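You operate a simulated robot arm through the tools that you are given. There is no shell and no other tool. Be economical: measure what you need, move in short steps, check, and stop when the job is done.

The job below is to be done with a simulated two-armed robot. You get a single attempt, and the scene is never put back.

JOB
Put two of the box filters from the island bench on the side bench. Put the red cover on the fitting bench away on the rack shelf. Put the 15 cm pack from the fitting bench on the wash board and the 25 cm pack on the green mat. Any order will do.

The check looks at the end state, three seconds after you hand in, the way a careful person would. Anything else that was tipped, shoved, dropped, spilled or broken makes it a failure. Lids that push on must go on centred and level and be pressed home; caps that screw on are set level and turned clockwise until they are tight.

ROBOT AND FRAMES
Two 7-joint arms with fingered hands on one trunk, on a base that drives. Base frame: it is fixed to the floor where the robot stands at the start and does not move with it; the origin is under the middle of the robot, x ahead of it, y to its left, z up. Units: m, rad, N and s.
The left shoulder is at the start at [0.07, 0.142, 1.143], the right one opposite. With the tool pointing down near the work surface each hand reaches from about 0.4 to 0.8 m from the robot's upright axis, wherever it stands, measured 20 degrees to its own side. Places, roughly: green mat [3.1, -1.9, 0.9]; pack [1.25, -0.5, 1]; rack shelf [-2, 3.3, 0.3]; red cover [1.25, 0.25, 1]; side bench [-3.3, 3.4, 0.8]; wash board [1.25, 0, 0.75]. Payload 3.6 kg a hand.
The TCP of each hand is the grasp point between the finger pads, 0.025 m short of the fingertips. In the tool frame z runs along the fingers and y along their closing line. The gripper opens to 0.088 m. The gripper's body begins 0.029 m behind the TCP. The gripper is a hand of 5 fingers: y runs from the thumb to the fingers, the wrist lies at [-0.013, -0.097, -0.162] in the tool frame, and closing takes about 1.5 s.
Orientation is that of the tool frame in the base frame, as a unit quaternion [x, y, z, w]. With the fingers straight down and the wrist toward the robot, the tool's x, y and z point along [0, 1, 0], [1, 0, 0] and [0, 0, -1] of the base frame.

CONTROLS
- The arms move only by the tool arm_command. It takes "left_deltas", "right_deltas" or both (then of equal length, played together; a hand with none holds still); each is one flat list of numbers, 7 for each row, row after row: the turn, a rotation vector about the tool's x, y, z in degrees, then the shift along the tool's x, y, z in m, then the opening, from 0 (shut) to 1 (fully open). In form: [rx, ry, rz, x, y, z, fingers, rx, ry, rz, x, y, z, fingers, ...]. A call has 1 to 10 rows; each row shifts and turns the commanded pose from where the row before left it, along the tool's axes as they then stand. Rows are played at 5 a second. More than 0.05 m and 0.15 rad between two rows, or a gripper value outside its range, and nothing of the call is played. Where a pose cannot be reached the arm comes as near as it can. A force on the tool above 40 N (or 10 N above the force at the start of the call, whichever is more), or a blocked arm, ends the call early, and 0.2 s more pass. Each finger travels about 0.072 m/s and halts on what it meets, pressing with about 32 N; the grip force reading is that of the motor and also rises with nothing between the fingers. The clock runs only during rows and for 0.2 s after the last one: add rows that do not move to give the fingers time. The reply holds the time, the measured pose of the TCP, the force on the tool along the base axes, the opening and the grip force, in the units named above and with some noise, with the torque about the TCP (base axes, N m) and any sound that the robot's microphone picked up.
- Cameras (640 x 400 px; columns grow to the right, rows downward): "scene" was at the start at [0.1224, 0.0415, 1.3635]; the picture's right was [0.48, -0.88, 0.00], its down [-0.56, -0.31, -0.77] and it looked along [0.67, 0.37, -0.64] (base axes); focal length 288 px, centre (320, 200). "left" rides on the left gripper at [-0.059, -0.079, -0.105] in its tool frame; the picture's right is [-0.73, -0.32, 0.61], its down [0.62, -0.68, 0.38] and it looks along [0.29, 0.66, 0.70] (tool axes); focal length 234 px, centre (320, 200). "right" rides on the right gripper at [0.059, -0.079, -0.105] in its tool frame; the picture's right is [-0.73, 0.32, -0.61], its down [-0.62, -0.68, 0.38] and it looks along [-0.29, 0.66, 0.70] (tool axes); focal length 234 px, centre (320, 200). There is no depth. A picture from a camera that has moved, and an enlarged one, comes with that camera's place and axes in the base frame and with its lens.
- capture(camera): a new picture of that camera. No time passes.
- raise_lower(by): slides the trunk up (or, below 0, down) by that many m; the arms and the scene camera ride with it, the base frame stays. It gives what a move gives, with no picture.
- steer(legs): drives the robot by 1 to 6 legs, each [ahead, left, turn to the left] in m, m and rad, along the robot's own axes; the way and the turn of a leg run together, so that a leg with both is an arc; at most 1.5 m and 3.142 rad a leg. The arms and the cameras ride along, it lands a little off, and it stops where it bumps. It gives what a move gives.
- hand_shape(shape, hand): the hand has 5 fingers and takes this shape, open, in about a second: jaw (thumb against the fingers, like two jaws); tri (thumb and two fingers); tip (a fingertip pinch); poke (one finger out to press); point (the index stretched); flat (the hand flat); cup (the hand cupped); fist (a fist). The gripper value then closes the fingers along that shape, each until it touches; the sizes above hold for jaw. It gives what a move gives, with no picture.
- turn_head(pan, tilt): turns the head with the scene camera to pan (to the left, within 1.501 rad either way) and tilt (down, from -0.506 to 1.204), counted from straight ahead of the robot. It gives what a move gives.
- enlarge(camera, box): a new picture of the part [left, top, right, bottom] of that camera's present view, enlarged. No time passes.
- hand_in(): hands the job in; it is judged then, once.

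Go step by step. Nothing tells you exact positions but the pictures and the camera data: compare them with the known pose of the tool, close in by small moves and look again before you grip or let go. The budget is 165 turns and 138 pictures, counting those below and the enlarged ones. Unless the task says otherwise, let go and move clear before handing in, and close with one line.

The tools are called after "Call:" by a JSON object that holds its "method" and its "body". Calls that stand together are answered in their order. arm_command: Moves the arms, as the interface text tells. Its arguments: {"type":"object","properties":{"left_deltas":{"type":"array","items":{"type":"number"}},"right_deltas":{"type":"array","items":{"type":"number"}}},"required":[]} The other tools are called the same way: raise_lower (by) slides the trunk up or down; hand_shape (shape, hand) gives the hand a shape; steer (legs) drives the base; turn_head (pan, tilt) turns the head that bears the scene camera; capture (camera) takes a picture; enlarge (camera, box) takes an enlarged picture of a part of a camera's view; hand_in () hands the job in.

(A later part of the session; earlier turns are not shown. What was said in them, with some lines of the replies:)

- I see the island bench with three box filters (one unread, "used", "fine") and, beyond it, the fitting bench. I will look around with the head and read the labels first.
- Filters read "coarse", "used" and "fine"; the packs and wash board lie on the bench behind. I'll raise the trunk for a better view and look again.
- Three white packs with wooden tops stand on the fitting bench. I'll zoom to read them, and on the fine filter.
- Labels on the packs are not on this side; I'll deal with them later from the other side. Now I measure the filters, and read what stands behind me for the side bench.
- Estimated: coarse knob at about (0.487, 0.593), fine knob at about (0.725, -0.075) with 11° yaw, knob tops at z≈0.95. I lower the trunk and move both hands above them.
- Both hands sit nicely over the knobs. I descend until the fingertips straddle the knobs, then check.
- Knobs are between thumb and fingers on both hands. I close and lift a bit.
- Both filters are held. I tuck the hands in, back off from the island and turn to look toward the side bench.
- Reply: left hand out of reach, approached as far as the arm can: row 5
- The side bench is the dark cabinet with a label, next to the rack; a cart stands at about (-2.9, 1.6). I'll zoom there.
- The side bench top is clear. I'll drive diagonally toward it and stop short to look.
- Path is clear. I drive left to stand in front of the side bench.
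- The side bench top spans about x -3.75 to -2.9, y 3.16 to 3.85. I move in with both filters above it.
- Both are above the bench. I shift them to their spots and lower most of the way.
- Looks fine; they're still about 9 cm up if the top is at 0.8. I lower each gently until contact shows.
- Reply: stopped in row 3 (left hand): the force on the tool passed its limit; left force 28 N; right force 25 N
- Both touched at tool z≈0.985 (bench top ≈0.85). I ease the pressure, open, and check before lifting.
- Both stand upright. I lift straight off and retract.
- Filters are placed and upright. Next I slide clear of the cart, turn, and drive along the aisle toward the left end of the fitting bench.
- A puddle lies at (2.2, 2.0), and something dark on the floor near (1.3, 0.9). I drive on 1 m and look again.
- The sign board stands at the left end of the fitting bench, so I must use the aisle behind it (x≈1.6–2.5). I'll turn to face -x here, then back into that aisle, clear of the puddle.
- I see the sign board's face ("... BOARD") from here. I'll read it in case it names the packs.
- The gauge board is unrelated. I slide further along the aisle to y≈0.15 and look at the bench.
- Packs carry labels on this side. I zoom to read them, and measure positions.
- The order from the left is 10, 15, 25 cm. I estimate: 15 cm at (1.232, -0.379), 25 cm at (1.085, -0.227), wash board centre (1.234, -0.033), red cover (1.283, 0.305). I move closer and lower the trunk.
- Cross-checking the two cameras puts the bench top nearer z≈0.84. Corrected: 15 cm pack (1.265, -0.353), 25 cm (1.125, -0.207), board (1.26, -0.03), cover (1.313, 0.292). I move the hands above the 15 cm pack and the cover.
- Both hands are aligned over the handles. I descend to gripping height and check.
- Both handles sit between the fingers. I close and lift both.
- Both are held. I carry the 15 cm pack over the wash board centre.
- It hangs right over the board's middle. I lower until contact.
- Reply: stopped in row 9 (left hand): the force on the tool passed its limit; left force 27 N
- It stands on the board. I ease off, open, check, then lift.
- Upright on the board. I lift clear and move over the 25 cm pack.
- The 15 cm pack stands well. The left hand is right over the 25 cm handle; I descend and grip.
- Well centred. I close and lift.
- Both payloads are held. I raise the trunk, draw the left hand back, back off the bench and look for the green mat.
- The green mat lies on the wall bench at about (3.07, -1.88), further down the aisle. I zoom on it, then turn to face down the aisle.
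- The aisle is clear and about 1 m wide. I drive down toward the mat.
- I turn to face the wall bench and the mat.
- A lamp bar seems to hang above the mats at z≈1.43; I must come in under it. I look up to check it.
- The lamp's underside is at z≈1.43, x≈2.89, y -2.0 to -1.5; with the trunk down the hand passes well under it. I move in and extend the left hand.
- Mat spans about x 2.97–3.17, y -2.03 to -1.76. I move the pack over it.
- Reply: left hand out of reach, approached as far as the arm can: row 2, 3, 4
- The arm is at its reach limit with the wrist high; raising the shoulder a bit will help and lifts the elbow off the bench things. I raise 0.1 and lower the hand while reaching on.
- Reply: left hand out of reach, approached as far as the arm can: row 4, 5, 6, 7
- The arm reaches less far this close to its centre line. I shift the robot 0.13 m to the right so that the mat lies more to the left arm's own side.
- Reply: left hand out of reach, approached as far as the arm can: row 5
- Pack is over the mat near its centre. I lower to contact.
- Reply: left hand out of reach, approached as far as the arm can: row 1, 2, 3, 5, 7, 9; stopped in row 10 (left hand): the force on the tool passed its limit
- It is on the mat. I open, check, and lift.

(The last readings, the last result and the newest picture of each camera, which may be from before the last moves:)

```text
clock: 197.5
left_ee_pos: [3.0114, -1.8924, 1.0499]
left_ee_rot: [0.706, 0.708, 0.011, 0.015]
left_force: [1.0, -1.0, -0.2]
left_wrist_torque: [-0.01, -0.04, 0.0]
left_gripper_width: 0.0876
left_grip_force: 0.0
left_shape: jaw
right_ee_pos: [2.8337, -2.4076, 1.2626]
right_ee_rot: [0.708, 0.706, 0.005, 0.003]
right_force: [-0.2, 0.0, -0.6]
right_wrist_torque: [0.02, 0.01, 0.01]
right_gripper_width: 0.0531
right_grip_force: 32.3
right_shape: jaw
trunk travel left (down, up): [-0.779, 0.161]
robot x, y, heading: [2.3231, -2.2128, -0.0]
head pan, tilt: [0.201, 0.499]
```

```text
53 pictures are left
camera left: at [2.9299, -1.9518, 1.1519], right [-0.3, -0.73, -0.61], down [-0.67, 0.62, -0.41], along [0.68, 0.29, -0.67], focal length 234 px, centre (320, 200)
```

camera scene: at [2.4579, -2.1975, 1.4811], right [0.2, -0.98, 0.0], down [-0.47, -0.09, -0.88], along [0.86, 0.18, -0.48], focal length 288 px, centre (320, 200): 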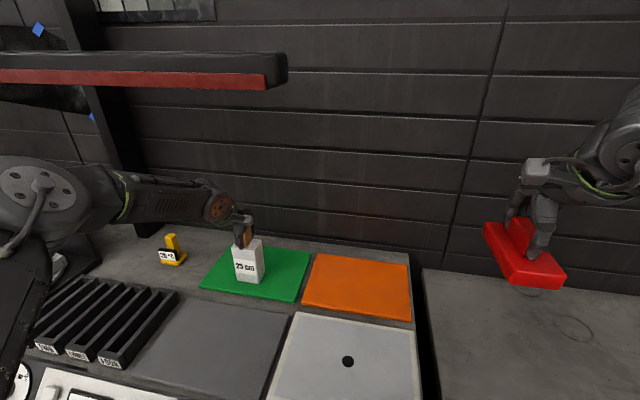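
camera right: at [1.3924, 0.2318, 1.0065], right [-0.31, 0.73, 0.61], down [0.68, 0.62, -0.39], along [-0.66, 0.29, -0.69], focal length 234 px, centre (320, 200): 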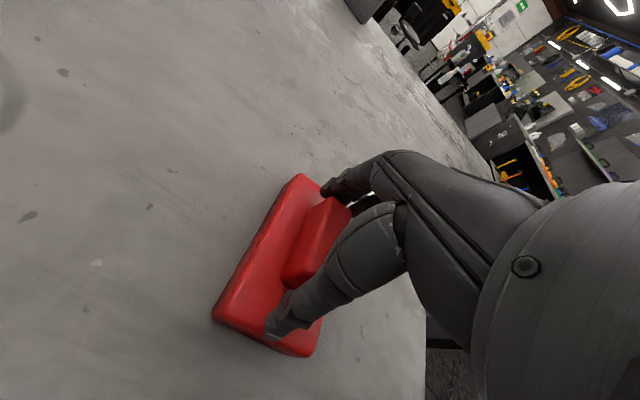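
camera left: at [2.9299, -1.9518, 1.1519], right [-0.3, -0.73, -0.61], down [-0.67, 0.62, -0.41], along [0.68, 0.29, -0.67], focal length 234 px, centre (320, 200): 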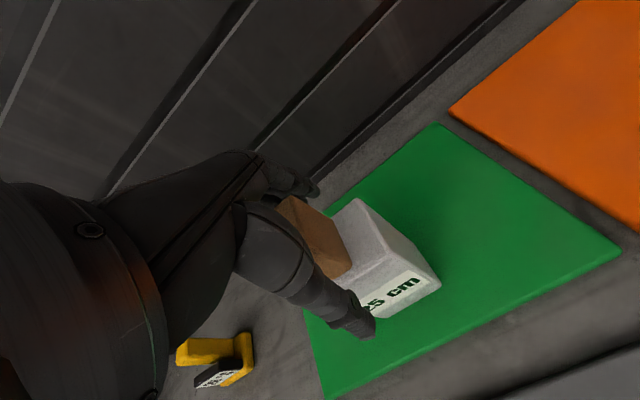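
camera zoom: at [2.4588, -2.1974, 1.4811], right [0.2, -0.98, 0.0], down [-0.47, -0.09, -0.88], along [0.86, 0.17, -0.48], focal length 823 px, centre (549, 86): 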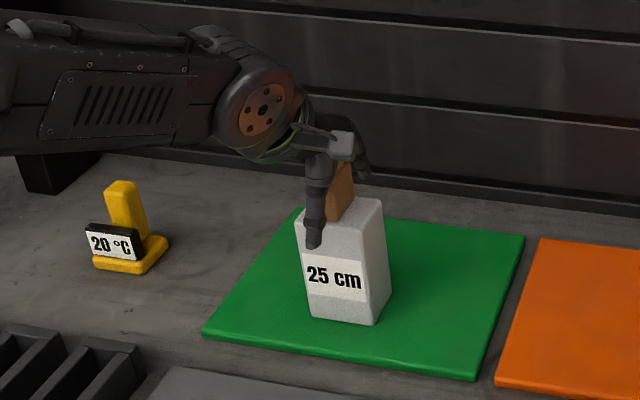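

The pack stands squarely on the green mat. I lift straight up, then draw back from under the lamp.

Call:
{"method": "arm_command", "body": {"left_deltas": [0, 0, 0, 0, 0, -0.025, 1, 0, 0, 0, 0, 0, -0.025, 1, 0, 0, 0, 0, 0, -0.025, 1]}}

Call:
{"method": "capture", "body": {"camera": "scene"}}

```text
clock: 198.3
left_ee_pos: [3.0094, -1.8901, 1.1233]
left_ee_rot: [0.706, 0.707, 0.011, 0.015]
left_force: [0.4, -0.5, 0.5]
left_wrist_torque: [0.01, 0.01, 0.02]
left_gripper_width: 0.0879
left_grip_force: 0.0
left_shape: jaw
right_ee_pos: [2.835, -2.4073, 1.2619]
right_ee_rot: [0.708, 0.707, 0.005, 0.003]
right_force: [0.2, -0.2, -0.1]
right_wrist_torque: [0.01, 0.01, 0.0]
right_gripper_width: 0.0532
right_grip_force: 31.9
right_shape: jaw
trunk travel left (down, up): [-0.779, 0.161]
robot x, y, heading: [2.3227, -2.2112, 0.001]
head pan, tilt: [0.201, 0.499]
```

```text
52 pictures are left
camera scene: at [2.46, -2.197, 1.481], right [0.2, -0.98, 0.0], down [-0.47, -0.1, -0.88], along [0.86, 0.17, -0.48], focal length 288 px, centre (320, 200)
```

scene: 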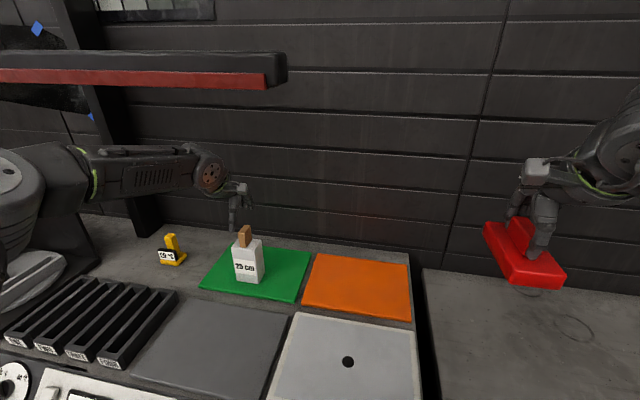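

Clear of the handle; a little more height, then back.

Call:
{"method": "arm_command", "body": {"left_deltas": [0, 0, 0, 0, 0, -0.02, 1, 0, 0, 0, 0, 0, -0.02, 1, 0, 0, 0, 0, -0.04, 0, 1, 0, 0, 0, 0, -0.04, 0, 1, 0, 0, 0, 0, -0.04, 0, 1, 0, 0, 0, 0, -0.04, 0, 1, 0, 0, 0, 0, -0.04, 0, 1, 0, 0, 0, 0, -0.04, 0, 1]}}

Call:
{"method": "steer", "body": {"legs": [[-0.24, 0, 0]]}}

Call:
{"method": "capture", "body": {"camera": "scene"}}

```text
clock: 200.1
left_ee_pos: [2.7684, -1.8928, 1.1536]
left_ee_rot: [0.707, 0.707, 0.012, 0.016]
left_force: [0.6, 0.0, -1.2]
left_wrist_torque: [0.01, 0.0, -0.01]
left_gripper_width: 0.0878
left_grip_force: 0.1
left_shape: jaw
right_ee_pos: [2.834, -2.4058, 1.2623]
right_ee_rot: [0.708, 0.706, 0.005, 0.004]
right_force: [0.4, -0.8, -0.5]
right_wrist_torque: [-0.02, -0.03, -0.01]
right_gripper_width: 0.0532
right_grip_force: 32.2
right_shape: jaw
trunk travel left (down, up): [-0.779, 0.161]
robot x, y, heading: [2.3237, -2.2125, 0.001]
head pan, tilt: [0.201, 0.499]
```

```text
clock: 201.9
left_ee_pos: [2.5291, -1.891, 1.1539]
left_ee_rot: [0.706, 0.708, 0.01, 0.016]
left_force: [0.4, -0.5, -0.1]
left_wrist_torque: [-0.01, 0.01, 0.01]
left_gripper_width: 0.0877
left_grip_force: 0.2
left_shape: jaw
right_ee_pos: [2.5975, -2.4053, 1.261]
right_ee_rot: [0.706, 0.708, 0.004, 0.002]
right_force: [0.1, 0.2, -0.1]
right_wrist_torque: [-0.01, -0.04, 0.02]
right_gripper_width: 0.0534
right_grip_force: 32.0
right_shape: jaw
trunk travel left (down, up): [-0.779, 0.161]
robot x, y, heading: [2.0806, -2.2158, 0.001]
head pan, tilt: [0.201, 0.499]
```

```text
51 pictures are left
camera scene: at [2.2214, -2.1967, 1.4808], right [0.2, -0.98, 0.0], down [-0.47, -0.1, -0.88], along [0.86, 0.18, -0.48], focal length 288 px, centre (320, 200)
```

scene: 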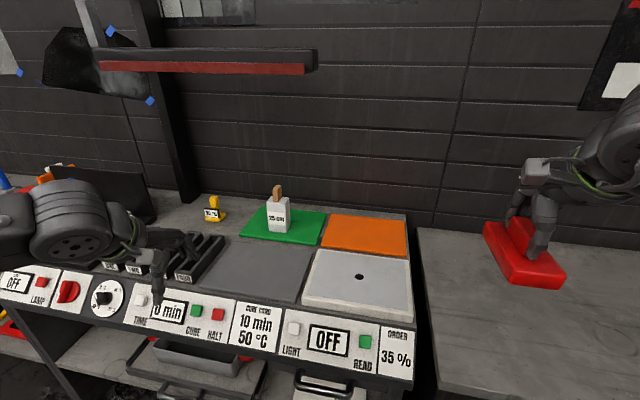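

The 25 cm pack is good on the mat. Now only the red cover remains: I raise a little, turn toward +y and drive out of the aisle.

Call:
{"method": "raise_lower", "body": {"by": 0.15}}

Call:
{"method": "steer", "body": {"legs": [[0, 0, 1.57], [1.5, 0, 0], [1.4, 0, 0]]}}

Call:
{"method": "turn_head", "body": {"pan": 0.3, "tilt": 0.6}}

Call:
{"method": "capture", "body": {"camera": "scene"}}

```text
clock: 203.6
left_ee_pos: [2.5283, -1.8915, 1.3042]
left_ee_rot: [0.706, 0.708, 0.011, 0.015]
left_force: [-0.6, -0.8, -0.1]
left_wrist_torque: [-0.02, -0.05, 0.01]
left_gripper_width: 0.0879
left_grip_force: 0.1
left_shape: jaw
right_ee_pos: [2.5962, -2.4049, 1.4118]
right_ee_rot: [0.706, 0.708, 0.005, 0.003]
right_force: [0.4, 0.3, -1.7]
right_wrist_torque: [0.02, -0.01, -0.01]
right_gripper_width: 0.0532
right_grip_force: 31.8
right_shape: jaw
trunk travel left (down, up): [-0.929, 0.011]
robot x, y, heading: [2.0833, -2.2181, 0.006]
head pan, tilt: [0.201, 0.499]
```

```text
clock: 221.8
left_ee_pos: [1.6757, 1.1701, 1.3048]
left_ee_rot: [-0.01, 1.0, 0.019, 0.003]
left_force: [0.6, 0.6, 0.3]
left_wrist_torque: [-0.01, 0.0, -0.01]
left_gripper_width: 0.088
left_grip_force: 0.0
left_shape: jaw
right_ee_pos: [2.1901, 1.2464, 1.4112]
right_ee_rot: [-0.009, 1.0, 0.007, -0.002]
right_force: [0.1, -0.5, -1.0]
right_wrist_torque: [-0.01, 0.01, 0.03]
right_gripper_width: 0.0531
right_grip_force: 31.5
right_shape: jaw
trunk travel left (down, up): [-0.929, 0.011]
robot x, y, heading: [2.0069, 0.7307, 1.593]
head pan, tilt: [0.201, 0.499]
```

```text
clock: 222.4
left_ee_pos: [1.6756, 1.1694, 1.303]
left_ee_rot: [-0.011, 1.0, 0.018, 0.004]
left_force: [0.0, -0.6, -0.1]
left_wrist_torque: [0.02, 0.01, -0.01]
left_gripper_width: 0.0879
left_grip_force: 0.1
left_shape: jaw
right_ee_pos: [2.1892, 1.2451, 1.4108]
right_ee_rot: [-0.009, 1.0, 0.006, -0.002]
right_force: [0.3, 0.3, -0.2]
right_wrist_torque: [-0.04, -0.01, 0.0]
right_gripper_width: 0.0532
right_grip_force: 32.4
right_shape: jaw
trunk travel left (down, up): [-0.929, 0.011]
robot x, y, heading: [2.0082, 0.7255, 1.59]
head pan, tilt: [0.3, 0.6]
```

```text
50 pictures are left
camera scene: at [1.9766, 0.8647, 1.622], right [0.95, 0.31, 0.0], down [0.18, -0.54, -0.83], along [-0.26, 0.78, -0.56], focal length 288 px, centre (320, 200)
```

scene: 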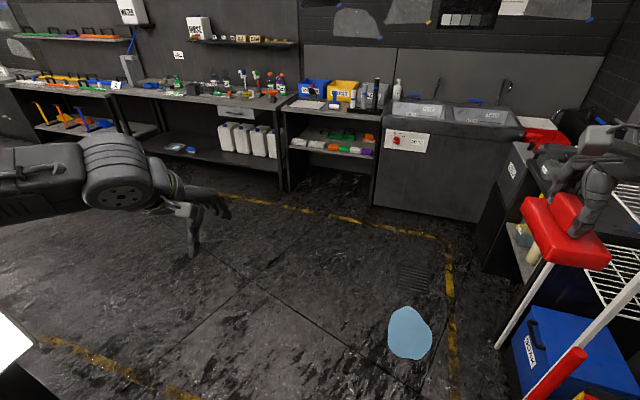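

Clear ahead; I leave the aisle past the puddle, turn to -x and drive back toward the rack.

Call:
{"method": "steer", "body": {"legs": [[0.25, 0.02, 0], [0.6, 0.38, 0], [0, 0, 1.55], [0.95, -0.4, 0], [1.5, 0, 0]]}}

Call:
{"method": "turn_head", "body": {"pan": -0.4, "tilt": 0.5}}

Call:
{"method": "capture", "body": {"camera": "scene"}}

```text
clock: 243.4
left_ee_pos: [-1.3045, 1.6701, 1.3058]
left_ee_rot: [-0.699, 0.715, 0.016, -0.011]
left_force: [0.2, -1.2, 0.1]
left_wrist_torque: [-0.01, 0.01, 0.01]
left_gripper_width: 0.0876
left_grip_force: 0.0
left_shape: jaw
right_ee_pos: [-1.3563, 2.1862, 1.4121]
right_ee_rot: [-0.698, 0.716, 0.003, -0.005]
right_force: [0.2, -0.1, -1.8]
right_wrist_torque: [0.01, 0.02, 0.01]
right_gripper_width: 0.0526
right_grip_force: 31.5
right_shape: jaw
trunk travel left (down, up): [-0.929, 0.011]
robot x, y, heading: [-0.8531, 1.9818, 3.114]
head pan, tilt: [0.3, 0.6]
```

```text
clock: 244.5
left_ee_pos: [-1.3043, 1.6717, 1.3038]
left_ee_rot: [-0.699, 0.715, 0.016, -0.01]
left_force: [0.0, 0.6, 0.5]
left_wrist_torque: [0.02, 0.03, 0.0]
left_gripper_width: 0.0878
left_grip_force: 0.1
left_shape: jaw
right_ee_pos: [-1.3582, 2.1866, 1.4119]
right_ee_rot: [-0.698, 0.716, 0.003, -0.005]
right_force: [0.2, 0.2, -1.3]
right_wrist_torque: [-0.02, 0.0, 0.01]
right_gripper_width: 0.0529
right_grip_force: 31.8
right_shape: jaw
trunk travel left (down, up): [-0.929, 0.011]
robot x, y, heading: [-0.8499, 1.9839, 3.12]
head pan, tilt: [-0.4, 0.499]
```

```text
49 pictures are left
camera scene: at [-0.9865, 2.0227, 1.631], right [0.41, 0.91, 0.0], down [0.44, -0.2, -0.88], along [-0.8, 0.36, -0.48], focal length 288 px, centre (320, 200)
```

scene: 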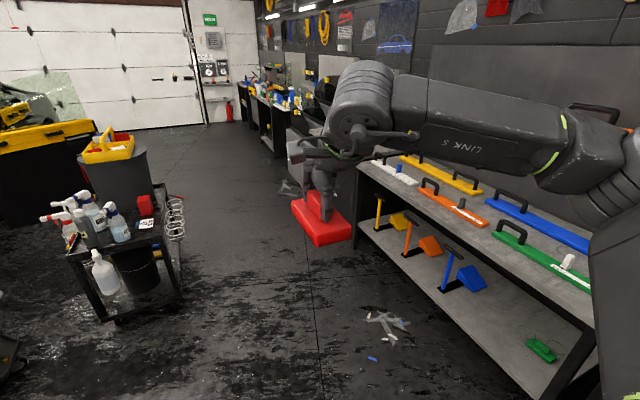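

The rack's lower shelf has free room between the blue scraper and the small green piece, about x≈-1.57. I turn to face the rack and move in front of that spot.

Call:
{"method": "steer", "body": {"legs": [[0, 0, -1.55], [0.3, 0.9, 0]]}}

Call:
{"method": "turn_head", "body": {"pan": -0.1, "tilt": 0.8}}

Call:
{"method": "capture", "body": {"camera": "scene"}}

```text
clock: 253.2
left_ee_pos: [-2.0777, 2.7276, 1.3042]
left_ee_rot: [0.001, 1.0, 0.018, 0.003]
left_force: [-0.2, -0.1, 0.5]
left_wrist_torque: [-0.01, -0.01, 0.0]
left_gripper_width: 0.0877
left_grip_force: 0.1
left_shape: jaw
right_ee_pos: [-1.5631, 2.7905, 1.411]
right_ee_rot: [0.002, 1.0, 0.007, -0.002]
right_force: [-0.5, 0.1, -0.3]
right_wrist_torque: [0.02, 0.02, 0.0]
right_gripper_width: 0.0525
right_grip_force: 32.2
right_shape: jaw
trunk travel left (down, up): [-0.929, 0.011]
robot x, y, heading: [-1.7574, 2.282, 1.572]
head pan, tilt: [-0.4, 0.499]
```

```text
clock: 254.0
left_ee_pos: [-2.0796, 2.7263, 1.3038]
left_ee_rot: [0.001, 1.0, 0.019, 0.003]
left_force: [1.0, 1.1, 0.1]
left_wrist_torque: [0.02, -0.01, 0.0]
left_gripper_width: 0.0876
left_grip_force: 0.0
left_shape: jaw
right_ee_pos: [-1.5638, 2.7913, 1.4117]
right_ee_rot: [0.002, 1.0, 0.005, -0.001]
right_force: [0.3, -0.1, -0.8]
right_wrist_torque: [-0.01, 0.01, -0.01]
right_gripper_width: 0.0525
right_grip_force: 32.4
right_shape: jaw
trunk travel left (down, up): [-0.929, 0.011]
robot x, y, heading: [-1.757, 2.2762, 1.567]
head pan, tilt: [-0.099, 0.799]
```

```text
48 pictures are left
camera scene: at [-1.752, 2.4108, 1.6051], right [0.99, -0.1, 0.0], down [-0.07, -0.71, -0.7], along [0.07, 0.69, -0.72], focal length 288 px, centre (320, 200)
```

scene: 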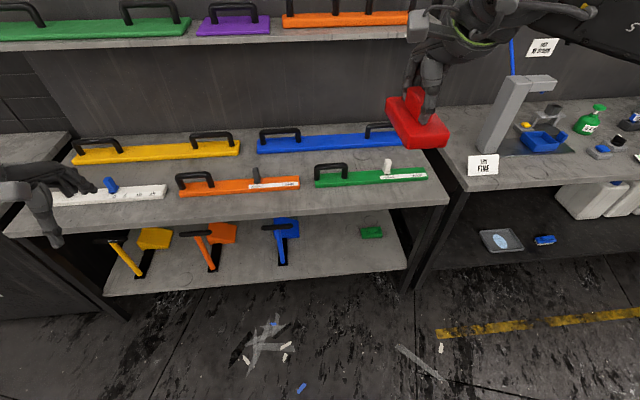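

I lower the trunk so that the hand and camera come to shelf height, then look into the lower shelf.

Call:
{"method": "raise_lower", "body": {"by": -0.8}}

Call:
{"method": "turn_head", "body": {"pan": -0.2, "tilt": 0.5}}

Call:
{"method": "capture", "body": {"camera": "scene"}}

Call:
{"method": "capture", "body": {"camera": "right"}}

```text
refused: -0.8 is not a number from -0.4 to 0.4
```

```text
clock: 254.8
left_ee_pos: [-2.0808, 2.7271, 1.3044]
left_ee_rot: [0.002, 1.0, 0.018, 0.003]
left_force: [-0.7, 0.0, 0.9]
left_wrist_torque: [0.0, 0.0, 0.0]
left_gripper_width: 0.088
left_grip_force: 0.0
left_shape: jaw
right_ee_pos: [-1.5651, 2.791, 1.412]
right_ee_rot: [0.003, 1.0, 0.005, -0.001]
right_force: [0.5, 0.0, -1.0]
right_wrist_torque: [0.0, 0.02, 0.04]
right_gripper_width: 0.0526
right_grip_force: 31.7
right_shape: jaw
trunk travel left (down, up): [-0.929, 0.011]
robot x, y, heading: [-1.7586, 2.2801, 1.567]
head pan, tilt: [-0.201, 0.499]
```

```text
47 pictures are left
camera scene: at [-1.7418, 2.4196, 1.6309], right [0.98, -0.2, 0.0], down [-0.1, -0.47, -0.88], along [0.18, 0.86, -0.48], focal length 288 px, centre (320, 200)
```

scene: 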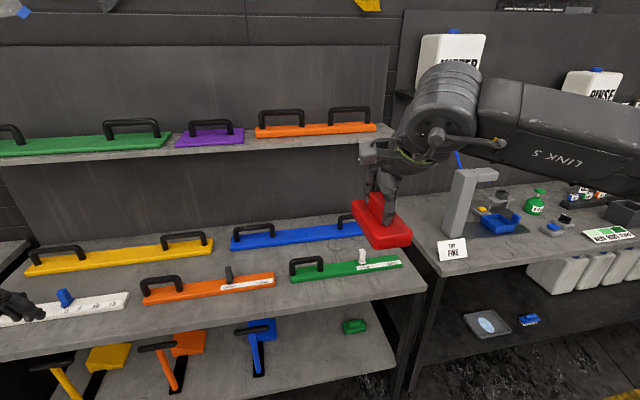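

```text
46 pictures are left
camera right: at [-1.6236, 2.7108, 1.5154], right [0.73, 0.31, 0.61], down [0.62, -0.68, -0.39], along [0.29, 0.66, -0.69], focal length 234 px, centre (320, 200)
```

right: 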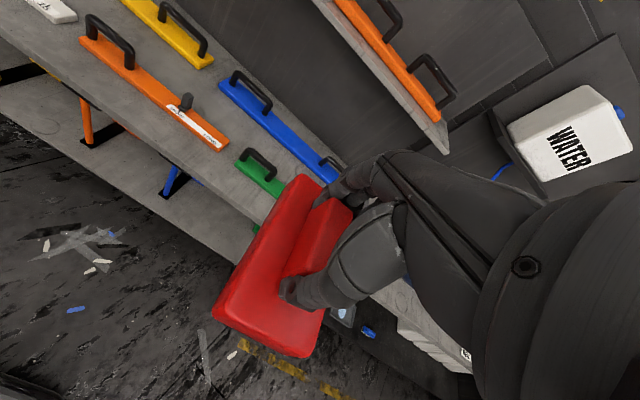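

The trunk moves at most 0.4 m per call; I go down in two steps.

Call:
{"method": "raise_lower", "body": {"by": -0.4}}

Call:
{"method": "raise_lower", "body": {"by": -0.4}}

Call:
{"method": "capture", "body": {"camera": "scene"}}

Call:
{"method": "capture", "body": {"camera": "right"}}

```text
clock: 258.6
left_ee_pos: [-2.0796, 2.7267, 0.9038]
left_ee_rot: [0.002, 1.0, 0.018, 0.004]
left_force: [-0.2, 0.1, 0.4]
left_wrist_torque: [-0.01, 0.02, -0.03]
left_gripper_width: 0.0874
left_grip_force: 0.0
left_shape: jaw
right_ee_pos: [-1.5646, 2.791, 1.0114]
right_ee_rot: [0.003, 1.0, 0.004, -0.001]
right_force: [-0.7, 1.0, -1.0]
right_wrist_torque: [0.02, 0.0, 0.01]
right_gripper_width: 0.0524
right_grip_force: 31.7
right_shape: jaw
trunk travel left (down, up): [-0.529, 0.411]
robot x, y, heading: [-1.7583, 2.2783, 1.563]
head pan, tilt: [-0.201, 0.499]
```

```text
clock: 262.4
left_ee_pos: [-2.0784, 2.7266, 0.5037]
left_ee_rot: [0.001, 1.0, 0.018, 0.003]
left_force: [-0.1, 0.2, 1.0]
left_wrist_torque: [0.01, 0.02, 0.01]
left_gripper_width: 0.0879
left_grip_force: 0.0
left_shape: jaw
right_ee_pos: [-1.5656, 2.7899, 0.6124]
right_ee_rot: [0.002, 1.0, 0.005, -0.002]
right_force: [0.6, 0.4, -1.7]
right_wrist_torque: [-0.03, 0.01, 0.01]
right_gripper_width: 0.0524
right_grip_force: 32.0
right_shape: jaw
trunk travel left (down, up): [-0.129, 0.811]
robot x, y, heading: [-1.7576, 2.2814, 1.572]
head pan, tilt: [-0.201, 0.499]
```

```text
45 pictures are left
camera scene: at [-1.7416, 2.4194, 0.8311], right [0.98, -0.2, 0.0], down [-0.1, -0.47, -0.88], along [0.18, 0.86, -0.48], focal length 288 px, centre (320, 200)
```

scene: 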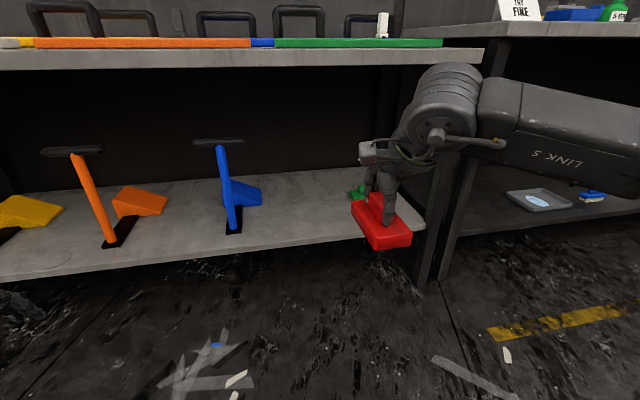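

```text
44 pictures are left
camera right: at [-1.6235, 2.7105, 0.7154], right [0.73, 0.31, 0.61], down [0.62, -0.68, -0.39], along [0.29, 0.66, -0.69], focal length 234 px, centre (320, 200)
```

right: 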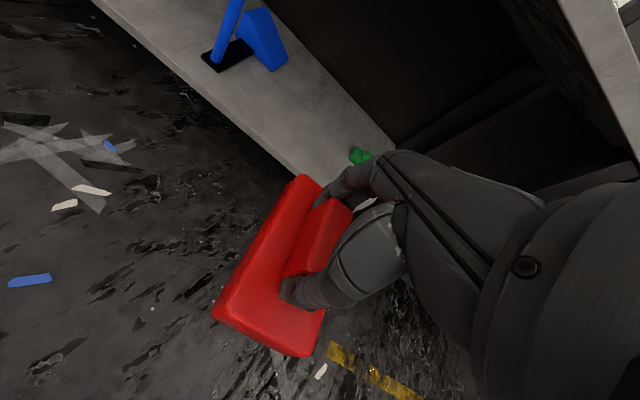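

The shelf top is at z≈0.30, front edge y≈3.14, with a free spot at about (-1.58, 3.24). I lower a bit more, drive in 0.25 m and bring the hand down.

Call:
{"method": "raise_lower", "body": {"by": -0.12}}

Call:
{"method": "arm_command", "body": {"right_deltas": [0, 0, 0, 0, 0, 0.03, 0, 0, 0, 0, 0, 0, 0.03, 0, 0, 0, 0, 0, 0, 0, 0]}}

Call:
{"method": "steer", "body": {"legs": [[0.25, 0, 0]]}}

Call:
{"method": "capture", "body": {"camera": "scene"}}

Call:
{"method": "capture", "body": {"camera": "right"}}

```text
clock: 263.9
left_ee_pos: [-2.0787, 2.7269, 0.3842]
left_ee_rot: [0.001, 1.0, 0.019, 0.003]
left_force: [0.3, 0.9, -0.7]
left_wrist_torque: [0.05, 0.01, -0.01]
left_gripper_width: 0.0878
left_grip_force: 0.1
left_shape: jaw
right_ee_pos: [-1.5637, 2.7905, 0.4914]
right_ee_rot: [0.003, 1.0, 0.006, -0.002]
right_force: [0.3, 0.7, -1.1]
right_wrist_torque: [-0.02, 0.0, -0.03]
right_gripper_width: 0.0524
right_grip_force: 31.7
right_shape: jaw
trunk travel left (down, up): [-0.009, 0.931]
robot x, y, heading: [-1.7607, 2.2801, 1.569]
head pan, tilt: [-0.201, 0.499]
```

```text
clock: 264.8
left_ee_pos: [-2.0793, 2.7261, 0.3828]
left_ee_rot: [0.001, 1.0, 0.019, 0.003]
left_force: [1.0, 0.0, 0.3]
left_wrist_torque: [0.0, 0.02, 0.0]
left_gripper_width: 0.0879
left_grip_force: 0.0
left_shape: jaw
right_ee_pos: [-1.5654, 2.7918, 0.4311]
right_ee_rot: [0.002, 1.0, 0.006, -0.002]
right_force: [0.6, 0.2, -0.7]
right_wrist_torque: [-0.02, 0.03, 0.0]
right_gripper_width: 0.0524
right_grip_force: 31.8
right_shape: jaw
trunk travel left (down, up): [-0.009, 0.931]
robot x, y, heading: [-1.762, 2.2755, 1.568]
head pan, tilt: [-0.201, 0.499]
```

```text
clock: 266.6
left_ee_pos: [-2.0799, 2.9721, 0.3841]
left_ee_rot: [-0.001, 1.0, 0.019, 0.004]
left_force: [0.4, -0.3, -1.3]
left_wrist_torque: [-0.03, 0.02, 0.01]
left_gripper_width: 0.0878
left_grip_force: 0.0
left_shape: jaw
right_ee_pos: [-1.5663, 3.0385, 0.4315]
right_ee_rot: [0.001, 1.0, 0.005, -0.002]
right_force: [0.0, 0.8, -0.6]
right_wrist_torque: [-0.01, 0.04, -0.04]
right_gripper_width: 0.0522
right_grip_force: 32.4
right_shape: jaw
trunk travel left (down, up): [-0.009, 0.931]
robot x, y, heading: [-1.7562, 2.5259, 1.573]
head pan, tilt: [-0.201, 0.499]
```

```text
43 pictures are left
camera scene: at [-1.7415, 2.6661, 0.711], right [0.98, -0.2, 0.0], down [-0.1, -0.47, -0.88], along [0.18, 0.86, -0.48], focal length 288 px, centre (320, 200)
```

scene: 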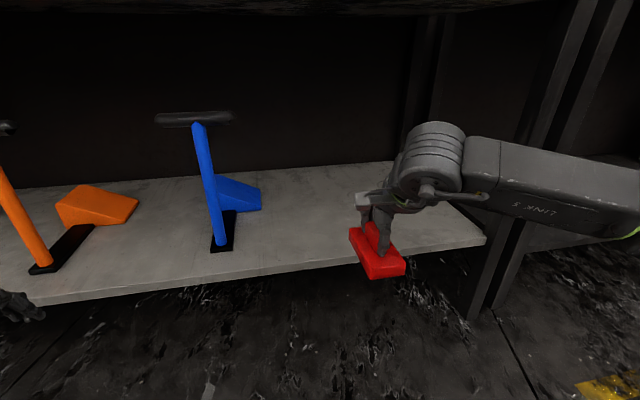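

```text
42 pictures are left
camera right: at [-1.6256, 2.9585, 0.536], right [0.73, 0.31, 0.61], down [0.62, -0.68, -0.39], along [0.29, 0.66, -0.69], focal length 234 px, centre (320, 200)
```

right: 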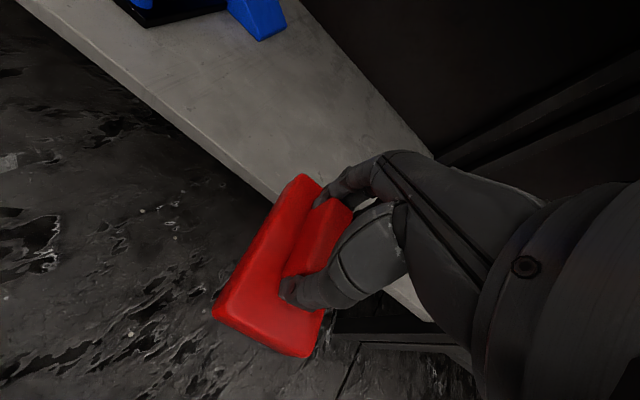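

All clear; I move the cover in over the shelf in steps.

Call:
{"method": "arm_command", "body": {"right_deltas": [0, 0, 0, 0.006, 0.035, 0, 0, 0, 0, 0, 0.006, 0.035, 0, 0, 0, 0, 0, 0.006, 0.035, 0, 0, 0, 0, 0, 0.0, 0.035, 0, 0, 0, 0, 0, 0, 0.0, 0, 0]}}

Call:
{"method": "capture", "body": {"camera": "scene"}}

Call:
{"method": "capture", "body": {"camera": "right"}}

```text
clock: 267.8
left_ee_pos: [-2.0794, 2.9719, 0.3833]
left_ee_rot: [0.0, 1.0, 0.018, 0.004]
left_force: [-0.5, -0.3, 1.2]
left_wrist_torque: [0.0, -0.01, 0.01]
left_gripper_width: 0.0879
left_grip_force: 0.1
left_shape: jaw
right_ee_pos: [-1.586, 3.1799, 0.4332]
right_ee_rot: [0.001, 1.0, 0.005, -0.002]
right_force: [-0.4, -0.1, 0.1]
right_wrist_torque: [-0.01, 0.03, -0.02]
right_gripper_width: 0.0522
right_grip_force: 32.2
right_shape: jaw
trunk travel left (down, up): [-0.009, 0.931]
robot x, y, heading: [-1.756, 2.5232, 1.576]
head pan, tilt: [-0.201, 0.499]
```

```text
41 pictures are left
camera scene: at [-1.7416, 2.6662, 0.711], right [0.98, -0.2, 0.0], down [-0.1, -0.47, -0.88], along [0.18, 0.86, -0.48], focal length 288 px, centre (320, 200)
```

scene: 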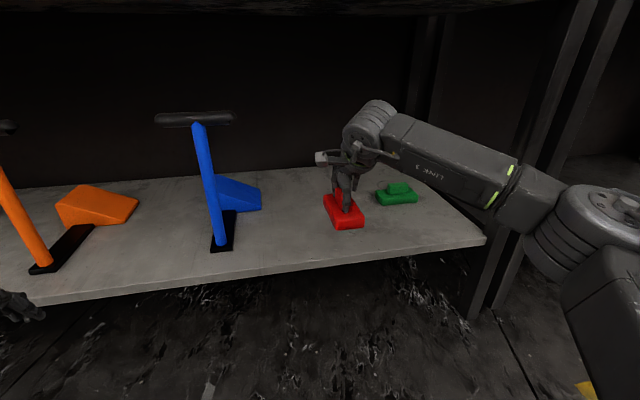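

```text
40 pictures are left
camera right: at [-1.6454, 3.0999, 0.5373], right [0.73, 0.32, 0.61], down [0.62, -0.68, -0.39], along [0.29, 0.66, -0.69], focal length 234 px, centre (320, 200)
```

right: 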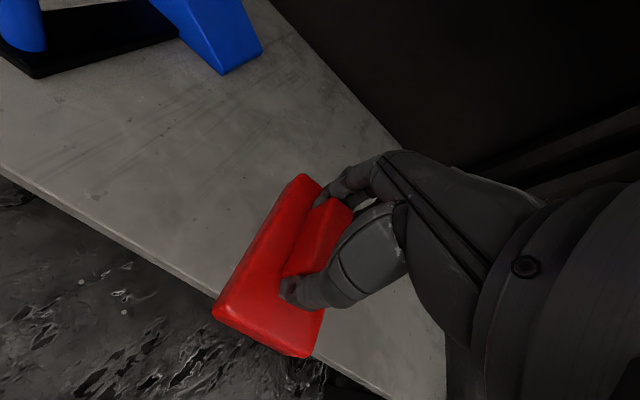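

The green piece is a cover of the same kind, so the place is right. A bit further in (+6 cm), then down.

Call:
{"method": "arm_command", "body": {"right_deltas": [0, 0, 0, 0, 0.02, 0, 0, 0, 0, 0, 0, 0.02, 0, 0, 0, 0, 0, 0, 0.02, 0, 0, 0, 0, 0, 0, 0.0, 0.02, 0, 0, 0, 0, 0, 0.0, 0.02, 0, 0, 0, 0, 0, 0.0, 0, 0]}}

Call:
{"method": "capture", "body": {"camera": "scene"}}

```text
clock: 269.2
left_ee_pos: [-2.0801, 2.9721, 0.3839]
left_ee_rot: [0.0, 1.0, 0.019, 0.003]
left_force: [0.6, -1.1, -0.1]
left_wrist_torque: [0.01, -0.01, 0.02]
left_gripper_width: 0.0877
left_grip_force: 0.0
left_shape: jaw
right_ee_pos: [-1.5847, 3.2402, 0.3922]
right_ee_rot: [0.001, 1.0, 0.006, -0.001]
right_force: [0.6, 0.4, -1.2]
right_wrist_torque: [0.0, -0.02, 0.0]
right_gripper_width: 0.0524
right_grip_force: 32.1
right_shape: jaw
trunk travel left (down, up): [-0.009, 0.931]
robot x, y, heading: [-1.7547, 2.5276, 1.573]
head pan, tilt: [-0.201, 0.499]
```

```text
39 pictures are left
camera scene: at [-1.7416, 2.6662, 0.711], right [0.98, -0.2, 0.0], down [-0.1, -0.47, -0.88], along [0.18, 0.86, -0.48], focal length 288 px, centre (320, 200)
```

scene: 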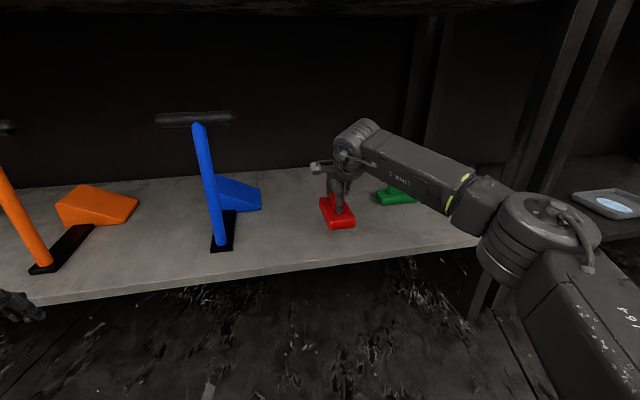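

Now lower to contact.

Call:
{"method": "arm_command", "body": {"right_deltas": [0, 0, 0, 0, 0, 0.012, 0, 0, 0, 0, 0, 0, 0.008, 0, 0, 0, 0, 0, 0, 0.006, 0, 0, 0, 0, 0, 0, 0.005, 0, 0, 0, 0, 0, 0, 0.005, 0, 0, 0, 0, 0, 0, 0.005, 0, 0, 0, 0, 0, 0, 0.005, 0]}}

Call:
{"method": "enlarge", "body": {"camera": "scene", "box": [260, 110, 460, 270]}}

```text
clock: 270.8
left_ee_pos: [-2.0799, 2.9727, 0.3843]
left_ee_rot: [0.0, 1.0, 0.018, 0.004]
left_force: [0.2, -0.4, 0.0]
left_wrist_torque: [0.0, 0.01, -0.02]
left_gripper_width: 0.0879
left_grip_force: 0.1
left_shape: jaw
right_ee_pos: [-1.5843, 3.24, 0.3494]
right_ee_rot: [0.001, 1.0, 0.005, -0.002]
right_force: [-0.2, -0.2, -0.9]
right_wrist_torque: [-0.04, -0.01, 0.01]
right_gripper_width: 0.0525
right_grip_force: 31.7
right_shape: jaw
trunk travel left (down, up): [-0.009, 0.931]
robot x, y, heading: [-1.7556, 2.5268, 1.572]
head pan, tilt: [-0.201, 0.499]
```

```text
2.50 times, centred on (360, 190) of scene
camera zoom: at [-1.7416, 2.6662, 0.711], right [0.98, -0.2, 0.0], down [-0.1, -0.47, -0.88], along [0.18, 0.86, -0.48], focal length 720 px, centre (220, 225)
```

zoom: 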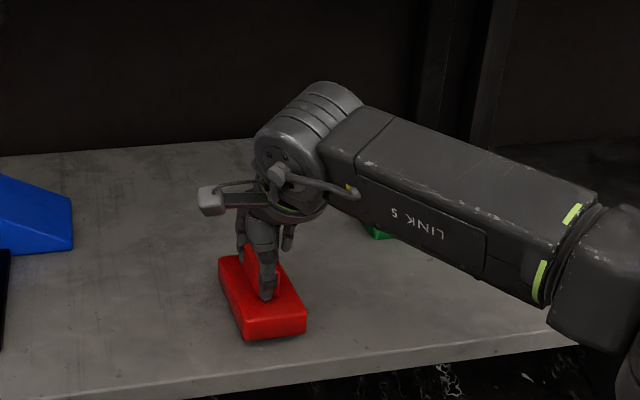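

No contact yet; continue in small steps.

Call:
{"method": "arm_command", "body": {"right_deltas": [0, 0, 0, 0, 0, 0.005, 0, 0, 0, 0, 0, 0, 0.005, 0, 0, 0, 0, 0, 0, 0.005, 0, 0, 0, 0, 0, 0, 0.005, 0, 0, 0, 0, 0, 0, 0.005, 0, 0, 0, 0, 0, 0, 0.005, 0, 0, 0, 0, 0, 0, 0.005, 0, 0, 0, 0, 0, 0, 0.005, 0]}}

Call:
{"method": "enlarge", "body": {"camera": "scene", "box": [260, 110, 460, 270]}}

```text
clock: 272.0
left_ee_pos: [-2.0808, 2.9713, 0.3859]
left_ee_rot: [0.0, 1.0, 0.021, 0.004]
left_force: [0.8, 0.5, 0.4]
left_wrist_torque: [0.0, -0.02, 0.0]
left_gripper_width: 0.0877
left_grip_force: 0.0
left_shape: jaw
right_ee_pos: [-1.5848, 3.2407, 0.3362]
right_ee_rot: [0.0, 1.0, 0.015, -0.004]
right_force: [0.2, -3.0, 24.2]
right_wrist_torque: [-0.31, 0.01, -0.03]
right_gripper_width: 0.0519
right_grip_force: 31.8
right_shape: jaw
trunk travel left (down, up): [-0.009, 0.931]
robot x, y, heading: [-1.756, 2.5227, 1.574]
head pan, tilt: [-0.201, 0.499]
stopped in row 6 (right hand): the force on the tool passed its limit (the readings are from after the stop); the commanded pose is now the measured one
```

```text
2.50 times, centred on (360, 190) of scene
camera zoom: at [-1.742, 2.6634, 0.7117], right [0.98, -0.2, 0.0], down [-0.1, -0.47, -0.88], along [0.18, 0.86, -0.47], focal length 720 px, centre (220, 225)
```

zoom: 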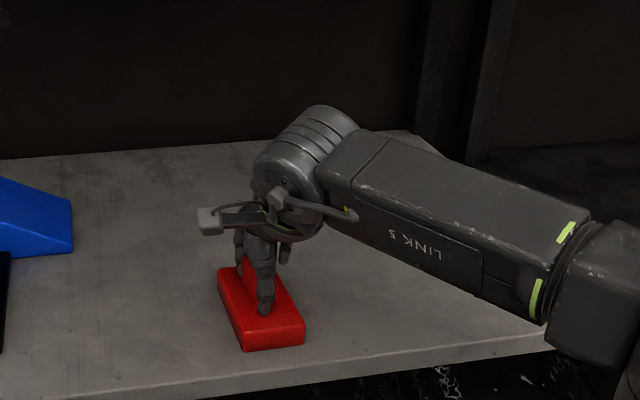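

Contact through the tool at z≈0.336; the cover sits on the shelf. I ease and open.

Call:
{"method": "arm_command", "body": {"right_deltas": [0, 0, 0, 0, 0, -0.001, 0, 0, 0, 0, 0, 0, 0, 0, 0, 0, 0, 0, 0, 0, 1, 0, 0, 0, 0, 0, 0, 1, 0, 0, 0, 0, 0, 0, 1, 0, 0, 0, 0, 0, 0, 1]}}

Call:
{"method": "enlarge", "body": {"camera": "scene", "box": [260, 110, 460, 270]}}

Call:
{"method": "capture", "body": {"camera": "right"}}

```text
clock: 273.4
left_ee_pos: [-2.0794, 2.9716, 0.3846]
left_ee_rot: [-0.001, 1.0, 0.02, 0.004]
left_force: [-0.8, -0.4, -0.6]
left_wrist_torque: [0.02, -0.03, 0.0]
left_gripper_width: 0.0875
left_grip_force: 0.1
left_shape: jaw
right_ee_pos: [-1.5863, 3.2404, 0.3332]
right_ee_rot: [0.001, 1.0, 0.011, -0.003]
right_force: [-1.0, 3.5, 21.5]
right_wrist_torque: [-0.08, -0.08, -0.04]
right_gripper_width: 0.083
right_grip_force: 0.1
right_shape: jaw
trunk travel left (down, up): [-0.009, 0.931]
robot x, y, heading: [-1.7579, 2.5227, 1.572]
head pan, tilt: [-0.201, 0.499]
```

```text
2.50 times, centred on (360, 190) of scene
camera zoom: at [-1.7421, 2.6641, 0.7115], right [0.98, -0.2, 0.0], down [-0.1, -0.47, -0.88], along [0.18, 0.86, -0.48], focal length 720 px, centre (220, 225)
```

zoom: 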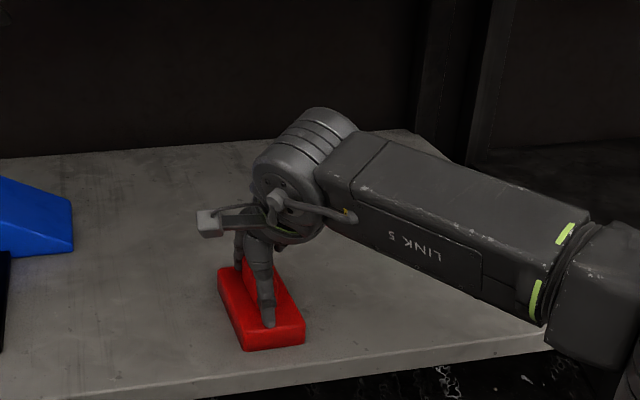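

```text
35 pictures are left
camera right: at [-1.644, 3.1586, 0.4356], right [0.73, 0.31, 0.61], down [0.62, -0.67, -0.4], along [0.29, 0.67, -0.68], focal length 234 px, centre (320, 200)
```

right: 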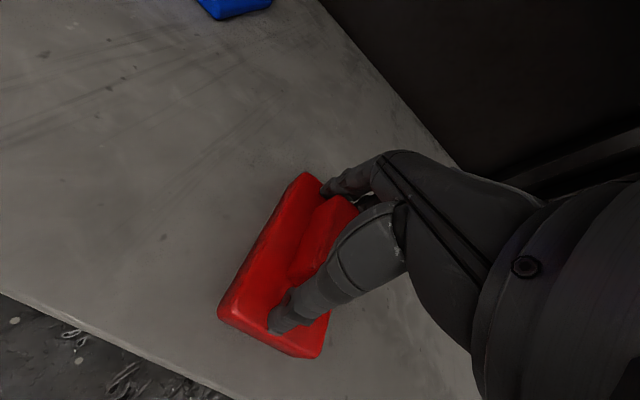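

The fingertips rest on the cover's rim; I lift straight up, then check before backing out.

Call:
{"method": "arm_command", "body": {"right_deltas": [0, 0, 0, 0, 0, -0.01, 1, 0, 0, 0, 0, 0, -0.02, 1, 0, 0, 0, 0, 0, -0.03, 1, 0, 0, 0, 0, 0, -0.03, 1, 0, 0, 0, 0, 0, -0.02, 1, 0, 0, 0, 0, 0, 0, 1]}}

Call:
{"method": "enlarge", "body": {"camera": "scene", "box": [260, 110, 460, 270]}}

```text
clock: 274.8
left_ee_pos: [-2.0805, 2.9723, 0.3833]
left_ee_rot: [-0.001, 1.0, 0.018, 0.003]
left_force: [0.4, -0.7, -0.5]
left_wrist_torque: [-0.01, -0.01, -0.03]
left_gripper_width: 0.0878
left_grip_force: 0.0
left_shape: jaw
right_ee_pos: [-1.5846, 3.2385, 0.4405]
right_ee_rot: [0.001, 1.0, 0.009, -0.004]
right_force: [-0.2, 0.4, 0.3]
right_wrist_torque: [0.01, 0.02, 0.01]
right_gripper_width: 0.0878
right_grip_force: 0.0
right_shape: jaw
trunk travel left (down, up): [-0.009, 0.931]
robot x, y, heading: [-1.7553, 2.5229, 1.57]
head pan, tilt: [-0.201, 0.499]
```

```text
2.50 times, centred on (360, 190) of scene
camera zoom: at [-1.7415, 2.666, 0.711], right [0.98, -0.2, 0.0], down [-0.1, -0.47, -0.88], along [0.18, 0.86, -0.48], focal length 720 px, centre (220, 225)
```

zoom: 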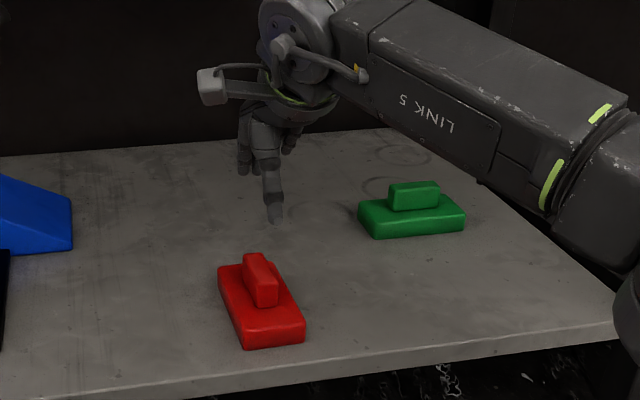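

The red cover rests flat beside the green one. I retract the hand and back the robot clear, then take a last look.

Call:
{"method": "arm_command", "body": {"right_deltas": [0, 0, 0, 0, -0.04, 0, 1, 0, 0, 0, 0, -0.04, 0, 1, 0, 0, 0, 0, -0.04, 0, 1, 0, 0, 0, 0, -0.04, 0, 1, 0, 0, 0, 0, -0.04, 0, 1]}}

Call:
{"method": "steer", "body": {"legs": [[-0.5, 0, 0]]}}

Call:
{"method": "raise_lower", "body": {"by": 0.4}}

Call:
{"method": "turn_head", "body": {"pan": 0.3, "tilt": 0.4}}

Call:
{"method": "capture", "body": {"camera": "scene"}}

```text
clock: 276.0
left_ee_pos: [-2.081, 2.9729, 0.3844]
left_ee_rot: [-0.001, 1.0, 0.018, 0.005]
left_force: [-0.6, 0.1, -0.5]
left_wrist_torque: [0.01, 0.02, -0.03]
left_gripper_width: 0.0879
left_grip_force: 0.1
left_shape: jaw
right_ee_pos: [-1.5837, 3.0387, 0.4349]
right_ee_rot: [0.001, 1.0, 0.009, -0.004]
right_force: [0.2, -0.3, -0.4]
right_wrist_torque: [0.01, 0.0, 0.0]
right_gripper_width: 0.0882
right_grip_force: 0.0
right_shape: jaw
trunk travel left (down, up): [-0.009, 0.931]
robot x, y, heading: [-1.7592, 2.5261, 1.568]
head pan, tilt: [-0.201, 0.499]
```

```text
clock: 278.9
left_ee_pos: [-2.0832, 2.468, 0.3847]
left_ee_rot: [-0.005, 1.0, 0.019, 0.004]
left_force: [0.1, -0.8, 0.1]
left_wrist_torque: [0.0, 0.0, -0.02]
left_gripper_width: 0.0879
left_grip_force: 0.0
left_shape: jaw
right_ee_pos: [-1.5865, 2.5399, 0.4368]
right_ee_rot: [-0.003, 1.0, 0.009, -0.004]
right_force: [0.2, -0.1, -0.2]
right_wrist_torque: [-0.06, -0.02, -0.02]
right_gripper_width: 0.0876
right_grip_force: 0.1
right_shape: jaw
trunk travel left (down, up): [-0.009, 0.931]
robot x, y, heading: [-1.7553, 2.0274, 1.583]
head pan, tilt: [-0.201, 0.499]
```

```text
clock: 282.8
left_ee_pos: [-2.0822, 2.4687, 0.784]
left_ee_rot: [-0.006, 1.0, 0.018, 0.002]
left_force: [-0.3, 1.0, 0.6]
left_wrist_torque: [-0.01, 0.02, 0.0]
left_gripper_width: 0.0878
left_grip_force: 0.0
left_shape: jaw
right_ee_pos: [-1.5864, 2.5394, 0.8362]
right_ee_rot: [-0.004, 1.0, 0.009, -0.003]
right_force: [0.1, 0.0, 0.0]
right_wrist_torque: [-0.02, -0.01, -0.01]
right_gripper_width: 0.0879
right_grip_force: 0.0
right_shape: jaw
trunk travel left (down, up): [-0.409, 0.531]
robot x, y, heading: [-1.7552, 2.0227, 1.58]
head pan, tilt: [-0.201, 0.499]
```

```text
clock: 283.7
left_ee_pos: [-2.0834, 2.4678, 0.7835]
left_ee_rot: [-0.006, 1.0, 0.019, 0.003]
left_force: [-0.1, -0.2, 0.0]
left_wrist_torque: [-0.01, 0.0, -0.02]
left_gripper_width: 0.0878
left_grip_force: 0.0
left_shape: jaw
right_ee_pos: [-1.5864, 2.5393, 0.8356]
right_ee_rot: [-0.003, 1.0, 0.009, -0.004]
right_force: [-0.4, 0.5, -0.3]
right_wrist_torque: [-0.01, -0.01, -0.01]
right_gripper_width: 0.0879
right_grip_force: 0.1
right_shape: jaw
trunk travel left (down, up): [-0.409, 0.531]
robot x, y, heading: [-1.7547, 2.0248, 1.576]
head pan, tilt: [0.3, 0.4]
```

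```text
33 pictures are left
camera scene: at [-1.7864, 2.1639, 1.1202], right [0.95, 0.3, 0.0], down [0.12, -0.37, -0.92], along [-0.28, 0.88, -0.39], focal length 288 px, centre (320, 200)
```

scene: 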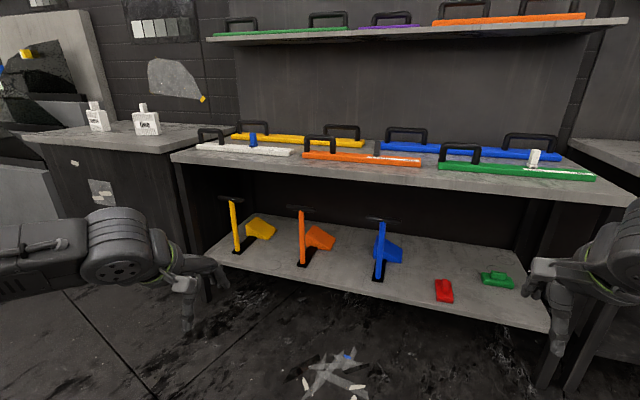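

The two filters stand on the side bench and the red cover lies on the rack shelf beside the green one. The packs were last seen standing on the wash board (15 cm) and the green mat (25 cm), and both hands are empty and clear, so I hand in.

Call:
{"method": "hand_in", "body": {}}

```text
The job is handed in.
```

I finished all the moves and handed the job in; the result hasn't come back yet. The coarse and fine filters are on the side bench and the red cover is on the rack shelf. The 15 cm pack is on the wash board and the 25 cm pack is on the green mat. Each was standing or lying flat when I last saw it, and I noticed nothing else knocked or moved.
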